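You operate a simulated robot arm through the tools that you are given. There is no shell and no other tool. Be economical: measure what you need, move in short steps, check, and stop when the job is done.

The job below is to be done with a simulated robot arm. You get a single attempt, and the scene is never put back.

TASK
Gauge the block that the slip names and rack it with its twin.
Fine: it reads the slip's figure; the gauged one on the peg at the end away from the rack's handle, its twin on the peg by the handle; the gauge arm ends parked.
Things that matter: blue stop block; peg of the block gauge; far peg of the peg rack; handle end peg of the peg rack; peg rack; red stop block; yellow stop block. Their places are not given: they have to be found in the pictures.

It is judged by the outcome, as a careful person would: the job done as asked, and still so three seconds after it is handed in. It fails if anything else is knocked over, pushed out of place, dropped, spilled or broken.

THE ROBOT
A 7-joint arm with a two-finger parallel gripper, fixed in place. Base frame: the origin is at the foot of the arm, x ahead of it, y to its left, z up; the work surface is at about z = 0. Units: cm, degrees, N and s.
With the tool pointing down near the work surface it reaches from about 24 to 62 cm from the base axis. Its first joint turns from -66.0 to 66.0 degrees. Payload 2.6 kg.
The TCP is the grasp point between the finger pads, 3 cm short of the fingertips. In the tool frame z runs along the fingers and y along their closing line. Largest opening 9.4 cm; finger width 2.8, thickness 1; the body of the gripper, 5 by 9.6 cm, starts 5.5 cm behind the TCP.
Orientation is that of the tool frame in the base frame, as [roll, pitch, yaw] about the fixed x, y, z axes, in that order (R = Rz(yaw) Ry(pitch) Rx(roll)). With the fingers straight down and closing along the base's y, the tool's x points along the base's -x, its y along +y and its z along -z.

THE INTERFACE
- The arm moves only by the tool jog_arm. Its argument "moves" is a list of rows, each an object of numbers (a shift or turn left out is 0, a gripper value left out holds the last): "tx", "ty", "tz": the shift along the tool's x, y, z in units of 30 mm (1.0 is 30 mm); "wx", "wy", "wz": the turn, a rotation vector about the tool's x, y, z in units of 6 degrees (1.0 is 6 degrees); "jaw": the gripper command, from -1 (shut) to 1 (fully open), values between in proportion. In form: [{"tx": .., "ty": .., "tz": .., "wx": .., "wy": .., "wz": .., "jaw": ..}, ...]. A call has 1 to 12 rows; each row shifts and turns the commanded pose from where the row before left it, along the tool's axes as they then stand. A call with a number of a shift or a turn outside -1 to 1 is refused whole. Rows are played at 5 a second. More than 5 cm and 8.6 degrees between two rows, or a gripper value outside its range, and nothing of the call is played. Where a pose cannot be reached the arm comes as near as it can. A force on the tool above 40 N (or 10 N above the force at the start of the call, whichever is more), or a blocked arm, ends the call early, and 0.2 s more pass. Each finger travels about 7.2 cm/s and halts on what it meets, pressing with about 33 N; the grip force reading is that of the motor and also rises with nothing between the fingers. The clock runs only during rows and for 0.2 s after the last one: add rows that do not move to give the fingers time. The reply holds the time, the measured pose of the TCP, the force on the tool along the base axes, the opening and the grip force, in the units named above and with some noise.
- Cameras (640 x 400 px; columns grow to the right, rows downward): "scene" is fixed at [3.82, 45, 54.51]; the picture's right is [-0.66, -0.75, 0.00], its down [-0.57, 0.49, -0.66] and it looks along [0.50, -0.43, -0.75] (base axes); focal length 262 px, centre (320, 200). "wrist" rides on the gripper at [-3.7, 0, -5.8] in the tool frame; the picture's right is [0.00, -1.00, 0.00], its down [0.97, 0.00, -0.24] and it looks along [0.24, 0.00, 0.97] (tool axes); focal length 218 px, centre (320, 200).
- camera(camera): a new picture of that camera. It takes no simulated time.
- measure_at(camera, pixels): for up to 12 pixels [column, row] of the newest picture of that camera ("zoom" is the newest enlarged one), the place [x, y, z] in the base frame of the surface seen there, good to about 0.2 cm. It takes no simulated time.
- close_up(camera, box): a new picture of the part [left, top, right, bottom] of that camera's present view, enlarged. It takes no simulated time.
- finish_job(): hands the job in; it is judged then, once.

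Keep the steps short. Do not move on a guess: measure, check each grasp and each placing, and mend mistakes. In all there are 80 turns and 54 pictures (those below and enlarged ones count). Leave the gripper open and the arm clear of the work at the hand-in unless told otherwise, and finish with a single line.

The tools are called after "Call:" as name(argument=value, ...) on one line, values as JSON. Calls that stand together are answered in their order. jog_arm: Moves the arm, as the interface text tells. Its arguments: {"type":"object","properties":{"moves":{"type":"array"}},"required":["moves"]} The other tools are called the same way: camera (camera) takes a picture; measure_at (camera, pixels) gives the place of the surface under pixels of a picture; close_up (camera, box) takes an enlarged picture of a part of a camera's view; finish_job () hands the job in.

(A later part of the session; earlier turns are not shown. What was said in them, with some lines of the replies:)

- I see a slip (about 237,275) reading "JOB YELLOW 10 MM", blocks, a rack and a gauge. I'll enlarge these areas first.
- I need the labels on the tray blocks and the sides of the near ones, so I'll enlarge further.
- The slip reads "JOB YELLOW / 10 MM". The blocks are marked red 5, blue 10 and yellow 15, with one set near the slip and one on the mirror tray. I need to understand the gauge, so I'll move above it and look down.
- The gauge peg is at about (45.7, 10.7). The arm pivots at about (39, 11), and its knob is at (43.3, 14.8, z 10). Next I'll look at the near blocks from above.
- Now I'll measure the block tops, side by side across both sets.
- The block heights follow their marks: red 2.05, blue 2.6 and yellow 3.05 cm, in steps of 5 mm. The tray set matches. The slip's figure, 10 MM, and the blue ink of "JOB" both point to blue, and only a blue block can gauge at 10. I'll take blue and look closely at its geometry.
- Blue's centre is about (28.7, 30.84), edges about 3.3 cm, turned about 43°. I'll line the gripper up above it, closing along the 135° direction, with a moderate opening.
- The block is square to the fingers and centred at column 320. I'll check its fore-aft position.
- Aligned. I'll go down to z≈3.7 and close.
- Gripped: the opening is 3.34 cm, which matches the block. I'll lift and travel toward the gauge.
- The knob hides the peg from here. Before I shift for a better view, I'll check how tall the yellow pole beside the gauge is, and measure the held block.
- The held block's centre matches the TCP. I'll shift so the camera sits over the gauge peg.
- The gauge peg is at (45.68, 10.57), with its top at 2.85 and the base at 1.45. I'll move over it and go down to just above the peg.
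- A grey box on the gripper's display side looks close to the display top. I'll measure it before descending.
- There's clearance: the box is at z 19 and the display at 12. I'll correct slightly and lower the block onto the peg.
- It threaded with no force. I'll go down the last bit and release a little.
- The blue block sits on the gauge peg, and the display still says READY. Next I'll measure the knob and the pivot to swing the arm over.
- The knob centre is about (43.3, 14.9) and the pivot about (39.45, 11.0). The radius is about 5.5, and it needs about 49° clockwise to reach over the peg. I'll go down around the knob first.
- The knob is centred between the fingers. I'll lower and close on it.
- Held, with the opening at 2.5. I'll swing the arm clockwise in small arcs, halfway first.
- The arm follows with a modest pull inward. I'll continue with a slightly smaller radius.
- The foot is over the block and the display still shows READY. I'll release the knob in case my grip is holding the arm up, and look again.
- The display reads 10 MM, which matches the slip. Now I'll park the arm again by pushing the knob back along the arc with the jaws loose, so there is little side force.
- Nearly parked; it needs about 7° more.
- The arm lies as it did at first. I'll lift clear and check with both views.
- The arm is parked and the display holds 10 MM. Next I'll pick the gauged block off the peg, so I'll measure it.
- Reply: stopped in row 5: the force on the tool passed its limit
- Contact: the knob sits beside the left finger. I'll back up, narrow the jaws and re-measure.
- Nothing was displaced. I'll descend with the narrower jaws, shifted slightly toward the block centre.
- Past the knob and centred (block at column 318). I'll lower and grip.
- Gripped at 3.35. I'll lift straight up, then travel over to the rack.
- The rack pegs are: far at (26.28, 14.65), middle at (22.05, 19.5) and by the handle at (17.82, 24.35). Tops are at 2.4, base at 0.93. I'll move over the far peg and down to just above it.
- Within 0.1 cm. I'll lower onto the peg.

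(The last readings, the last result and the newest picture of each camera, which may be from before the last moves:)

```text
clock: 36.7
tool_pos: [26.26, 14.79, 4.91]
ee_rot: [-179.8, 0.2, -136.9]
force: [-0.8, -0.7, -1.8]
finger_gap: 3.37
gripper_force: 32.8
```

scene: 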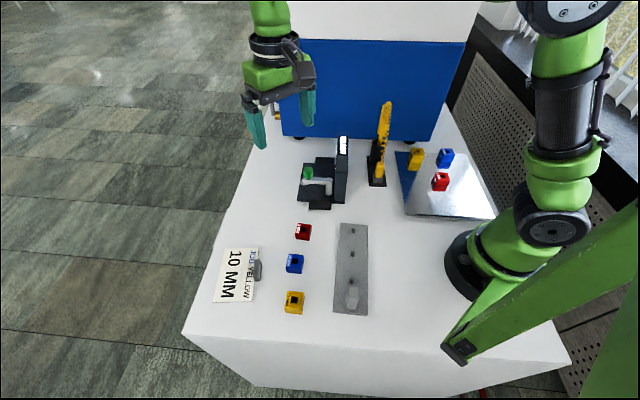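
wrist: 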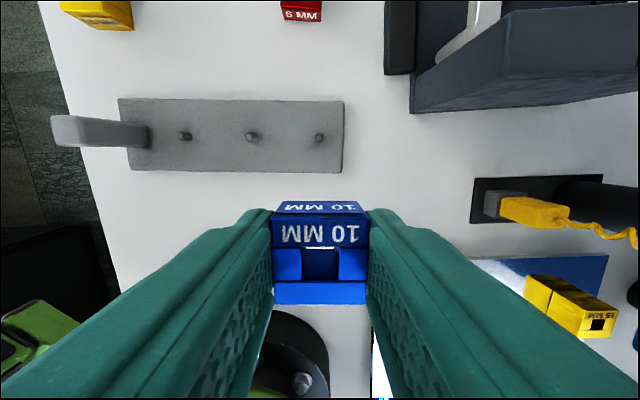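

Threaded with no force. I'll lower the last bit, release, and rise.

Call:
jog_arm(moves=[{"tz": 0.1}, {"jaw": 0.0}, {}, {}, {"tz": -0.6}, {"tz": -1}, {"tz": -1}, {"tz": -1}, {"tz": -1}])

Call:
camera(camera="wrist")

```text
clock: 38.7
tool_pos: [26.1, 14.67, 18.52]
ee_rot: [-179.8, 0.2, -137.0]
force: [0.4, -1.9, -0.7]
finger_gap: 4.7
gripper_force: 0.0
```

```text
11 pictures are left
```

wrist: 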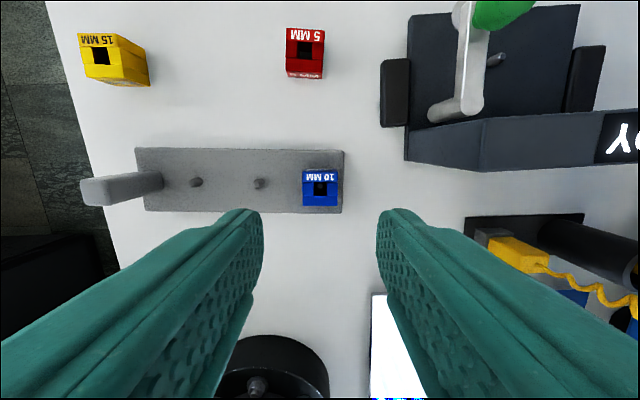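

The gauged block sits on the far peg. Now the twin on the tray. I'll turn the gripper back to neutral and travel toward it at a safe height.

Call:
jog_arm(moves=[{"wz": 1, "tz": -0.3}, {"wz": 1, "tz": -0.3}, {"wz": 1, "tz": -0.3}, {"wz": 1}, {"wz": 1}, {"wz": 1}, {"wz": 1.0}, {"wz": 0.17}, {"ty": -1}, {"ty": -1}, {"ty": -1}, {"ty": -1}])

Call:
jog_arm(moves=[{"ty": -1}, {"ty": -1}, {"ty": -1}, {"ty": -1}, {"ty": -1}, {"ty": -1}, {"ty": -1}, {"ty": -0.7}, {}])

Call:
camera(camera="wrist")

```text
clock: 41.3
tool_pos: [26.19, 2.68, 20.97]
ee_rot: [179.8, 0.3, 179.8]
force: [-0.8, 0.8, 0.3]
finger_gap: 4.68
gripper_force: 0.0
```

```text
clock: 43.3
tool_pos: [26.32, -20.4, 21.15]
ee_rot: [179.9, 0.3, 179.9]
force: [-0.1, -0.7, 0.2]
finger_gap: 4.69
gripper_force: 0.2
```

```text
10 pictures are left
```

wrist: 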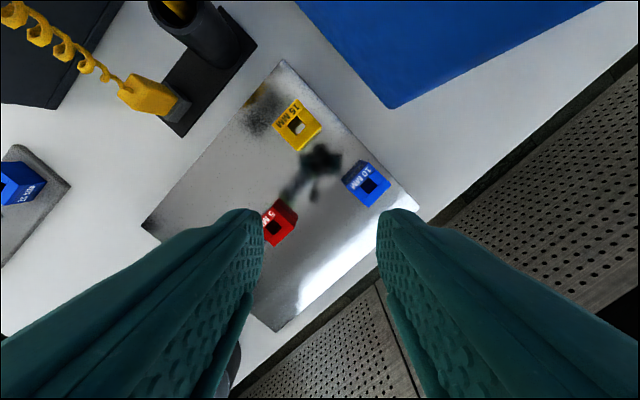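

Call:
close_up(camera="wrist", box=[330, 150, 410, 215])

Call:
measure_at(camera="zoom", pixels=[[270, 90], [120, 245], [470, 225], [335, 375], [300, 260], [230, 290], [370, 200], [560, 330], [250, 150], [395, 310]])

```text
6.15 times, centred on (370, 182) of wrist
```

zoom: 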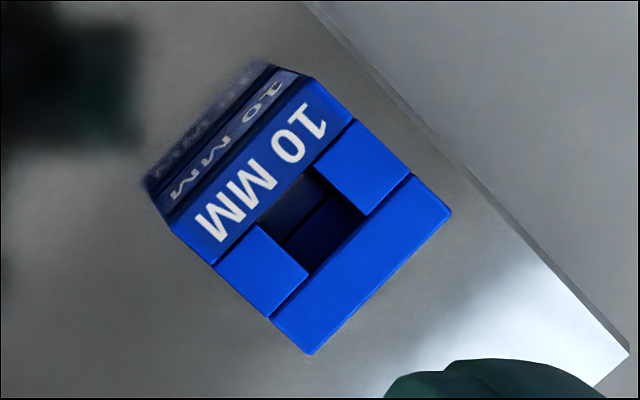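

```text
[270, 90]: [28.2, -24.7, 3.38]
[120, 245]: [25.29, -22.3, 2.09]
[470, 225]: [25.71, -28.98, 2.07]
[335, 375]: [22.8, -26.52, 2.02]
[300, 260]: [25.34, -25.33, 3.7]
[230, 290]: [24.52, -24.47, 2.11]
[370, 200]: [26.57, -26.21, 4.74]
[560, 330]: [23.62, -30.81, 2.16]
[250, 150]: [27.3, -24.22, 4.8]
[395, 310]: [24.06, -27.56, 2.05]
```

Call:
measure_at(camera="zoom", pixels=[[313, 92], [184, 228], [438, 212], [309, 342], [262, 270], [365, 165], [290, 160], [360, 270]])

```text
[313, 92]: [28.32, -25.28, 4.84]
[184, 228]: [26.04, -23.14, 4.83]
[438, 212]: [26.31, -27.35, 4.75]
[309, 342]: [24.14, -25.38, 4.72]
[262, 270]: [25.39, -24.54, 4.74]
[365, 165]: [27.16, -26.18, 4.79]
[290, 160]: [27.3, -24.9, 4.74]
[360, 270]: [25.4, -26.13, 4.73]
```

The twin's centre is (26.2, -25.3) and its edges lie at about 137.5°. The tray top is 2.07. I'll check the clearance to the blue machine near it.

Call:
measure_at(camera="wrist", pixels=[[390, 104], [385, 95], [440, 80], [500, 45], [340, 40], [395, 112], [300, 5]])

```text
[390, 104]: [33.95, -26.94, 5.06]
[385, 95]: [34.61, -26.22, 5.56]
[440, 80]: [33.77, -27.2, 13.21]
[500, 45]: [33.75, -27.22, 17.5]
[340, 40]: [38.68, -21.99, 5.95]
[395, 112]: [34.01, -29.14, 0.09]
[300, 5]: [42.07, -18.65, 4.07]
```

The machine's face stays over 6 cm away, clear of the gripper. I'll move over the twin, turn, and partly descend.

Call:
jog_arm(moves=[{"tx": 0.04, "ty": -0.83, "jaw": 0.19}, {"ty": -0.8}, {"wz": 1}, {"wz": 1}, {"wz": 1}, {"wz": 1}, {"wz": 1}, {"wz": 1}, {"wz": 1}, {"wz": 0.08, "tz": 0.9}, {"tz": 1}, {"tz": 1}])

Call:
camera(camera="wrist")

```text
clock: 45.9
tool_pos: [26.2, -25.31, 12.38]
ee_rot: [179.7, 0.3, 137.4]
force: [-0.1, 0.4, 0.1]
finger_gap: 5.61
gripper_force: 0.1
```

```text
8 pictures are left
```

wrist: 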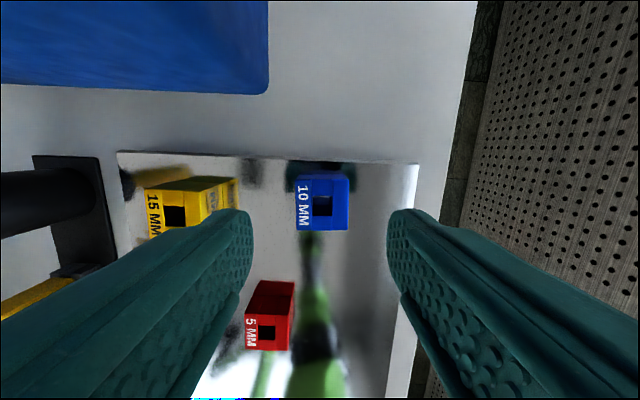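

Well squared. I'll check the centre.

Call:
measure_at(camera="wrist", pixels=[[302, 204], [342, 204], [322, 182], [322, 226], [302, 188], [342, 222]])

```text
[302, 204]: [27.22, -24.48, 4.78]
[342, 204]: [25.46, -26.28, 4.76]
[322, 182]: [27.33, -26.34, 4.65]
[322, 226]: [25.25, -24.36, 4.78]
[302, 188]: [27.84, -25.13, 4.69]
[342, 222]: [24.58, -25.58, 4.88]
```

Call:
jog_arm(moves=[{"tx": -0.035, "ty": 0.01, "tz": 0.8}, {"tz": 0.8}, {"tz": 0.5}, {"tz": 0.1}, {"jaw": -1}, {}, {}, {}])

```text
clock: 47.7
tool_pos: [26.29, -25.35, 5.82]
ee_rot: [179.8, 0.2, 137.5]
force: [0.2, -0.3, -0.2]
finger_gap: 3.29
gripper_force: 33.1
```

Gripped at 3.29. I'll lift and carry it around the front toward the rack's handle end.

Call:
jog_arm(moves=[{"tz": -1}, {"tz": -1}, {"tz": -1}, {"tz": -1}, {"tz": -0.8}, {"tx": 0.757, "ty": 0.947}, {"tx": 0.757, "ty": 0.947}, {"tx": 0.757, "ty": 0.947}, {"tx": 0.757, "ty": 0.947}, {"tx": 0.757, "ty": 0.947}, {"tx": 0.757, "ty": 0.947}, {"tx": 0.757, "ty": 0.947}])

Call:
jog_arm(moves=[{"tx": 1, "ty": 0.46}, {"tx": 1, "ty": 0.46}, {"tx": 1, "ty": 0.46}, {"tx": 1, "ty": 0.46}, {"tx": 1, "ty": 0.46}, {"tx": 1, "ty": 0.46}, {"tx": 1, "ty": 0.46}, {"wz": 1}, {}])

Call:
camera(camera="wrist")

```text
clock: 50.3
tool_pos: [27.79, 0.05, 20.23]
ee_rot: [179.8, 0.2, 137.4]
force: [0.2, 0.6, -0.3]
finger_gap: 3.31
gripper_force: 33.2
```

```text
clock: 52.3
tool_pos: [18.86, 21.31, 20.29]
ee_rot: [179.7, 0.2, 131.3]
force: [0.3, 0.6, -1.2]
finger_gap: 3.3
gripper_force: 32.9
```

```text
7 pictures are left
```

wrist: 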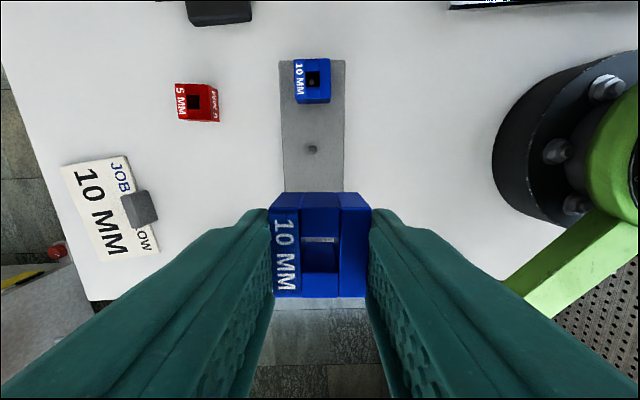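

The rack lines up with the view. I'll verify the middle peg and the held block's position.

Call:
measure_at(camera="wrist", pixels=[[311, 149], [310, 147], [285, 245], [356, 245], [320, 272], [320, 205], [320, 285], [313, 80]])

Call:
close_up(camera="wrist", box=[260, 130, 380, 305])

```text
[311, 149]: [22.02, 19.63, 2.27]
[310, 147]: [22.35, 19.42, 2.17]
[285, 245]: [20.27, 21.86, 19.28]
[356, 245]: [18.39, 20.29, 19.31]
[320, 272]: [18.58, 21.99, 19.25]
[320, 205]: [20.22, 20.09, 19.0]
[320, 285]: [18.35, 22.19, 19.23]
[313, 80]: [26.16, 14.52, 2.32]
```

```text
2.29 times, centred on (320, 218) of wrist
```

zoom: 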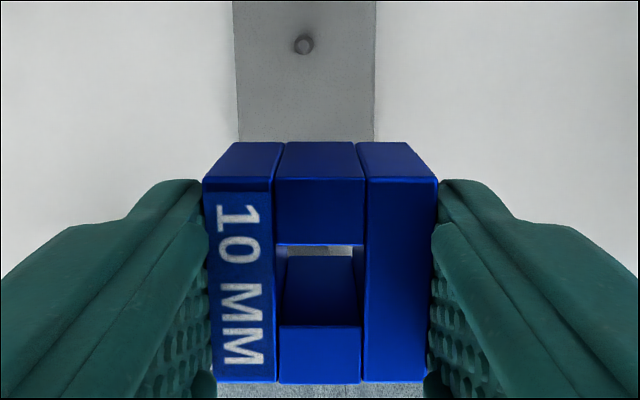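

Consistent with the earlier readings. I'll move over the handle-end peg at (17.82, 24.35) and descend to just above it.

Call:
jog_arm(moves=[{"tx": 0.5, "ty": 0.2}, {"tx": 0.507, "ty": 0.208}, {"tz": 1}, {"tz": 1}, {"tz": 1}, {"tz": 1}, {"tz": 0.35}, {}, {}])

Call:
close_up(camera="scene", box=[300, 220, 400, 320])

```text
clock: 54.3
tool_pos: [18.0, 24.48, 7.07]
ee_rot: [179.7, 0.1, 131.6]
force: [0.3, 0.2, -0.5]
finger_gap: 3.29
gripper_force: 33.0
```

```text
4.00 times, centred on (350, 270) of scene
```

zoom: 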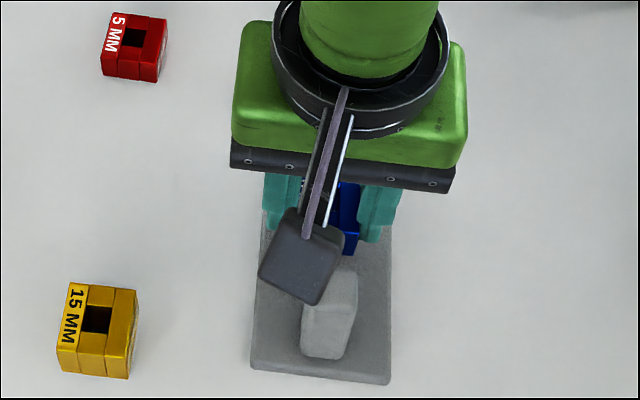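

About 0.2 cm off sideways. I'll correct that and lower gently.

Call:
jog_arm(moves=[{"ty": -0.06}, {}, {"tz": 0.3}, {"tz": 0.3}, {"tz": 0.1}, {}])

```text
clock: 55.7
tool_pos: [17.81, 24.29, 5.09]
ee_rot: [179.7, 0.2, 131.5]
force: [-0.9, 0.1, -2.3]
finger_gap: 3.28
gripper_force: 33.5
```

Threaded (block bottom about 1.3, below the peg top, with no force). I'll finish lowering, release, and rise.

Call:
jog_arm(moves=[{"tz": 0.12}, {}, {"jaw": 0.0}, {}, {}, {"tz": -0.6}, {"tz": -1}, {"tz": -1}, {"tz": -1}, {"tz": -1}])

Call:
camera(camera="wrist")

```text
clock: 57.9
tool_pos: [17.79, 24.37, 18.51]
ee_rot: [179.7, 0.2, 131.6]
force: [0.7, -0.4, 1.6]
finger_gap: 4.7
gripper_force: 0.1
```

```text
4 pictures are left
```

wrist: 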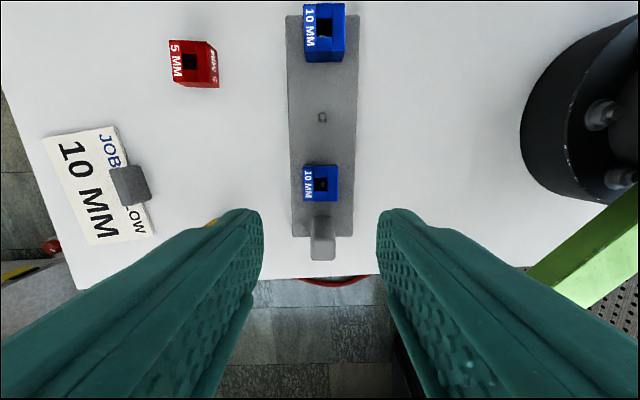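

Both blocks look to be on pegs. I'll measure the tops for seating and look at the whole scene.

Call:
measure_at(camera="wrist", pixels=[[310, 30], [340, 35], [325, 52], [308, 185], [333, 185], [320, 195], [321, 185], [325, 30]])

Call:
camera(camera="scene")

```text
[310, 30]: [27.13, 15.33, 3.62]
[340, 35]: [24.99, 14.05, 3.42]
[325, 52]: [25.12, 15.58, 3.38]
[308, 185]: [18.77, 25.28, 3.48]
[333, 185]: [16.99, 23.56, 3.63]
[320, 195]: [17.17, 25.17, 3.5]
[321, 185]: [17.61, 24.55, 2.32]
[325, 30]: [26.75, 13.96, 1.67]
```

```text
3 pictures are left
```

scene: 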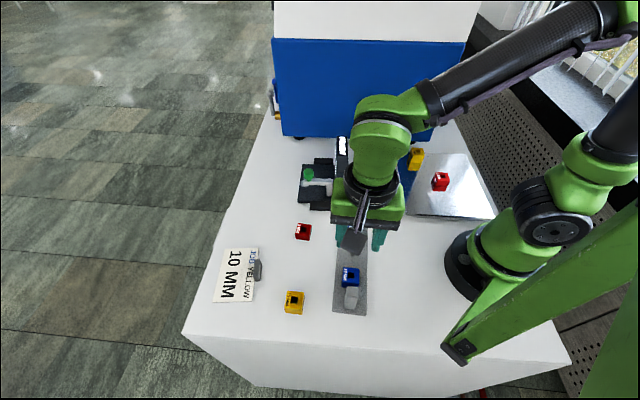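

Both tops are at about 3.5 cm, so both blocks are fully seated. I'll open the gripper, move up and clear, and take a last look at the gauge.

Call:
jog_arm(moves=[{"tz": -1, "jaw": 1}, {"tz": -1}, {"tz": -1}, {"tx": -0.5, "ty": 0.9}, {"tx": -0.5, "ty": 0.9}, {}])

Call:
close_up(camera="scene", box=[260, 100, 500, 250])

```text
clock: 59.3
tool_pos: [23.64, 25.64, 27.45]
ee_rot: [179.6, 0.2, 131.5]
force: [0.3, -0.1, -0.1]
finger_gap: 9.39
gripper_force: 0.1
```

```text
2.67 times, centred on (380, 175) of scene
```

zoom: 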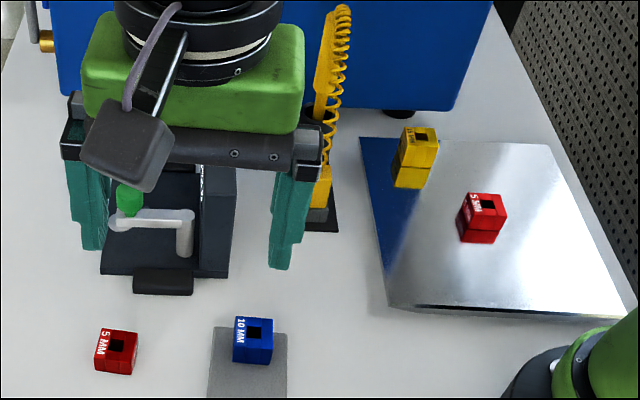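

The gauge arm is parked, both blue blocks are racked, and the other blocks, slip and pole are where they were. I'm handing in.

Call:
finish_job()

```text
The job is handed in.
```

I gauged a blue block at 10 MM, put it on the rack's far peg with its blue twin on the peg by the handle, and parked the gauge arm; I chose blue because only the blue blocks are marked 10 MM, although the slip's word is "YELLOW" (marked 15 MM), and the gauge base may have shifted 1–2 mm.
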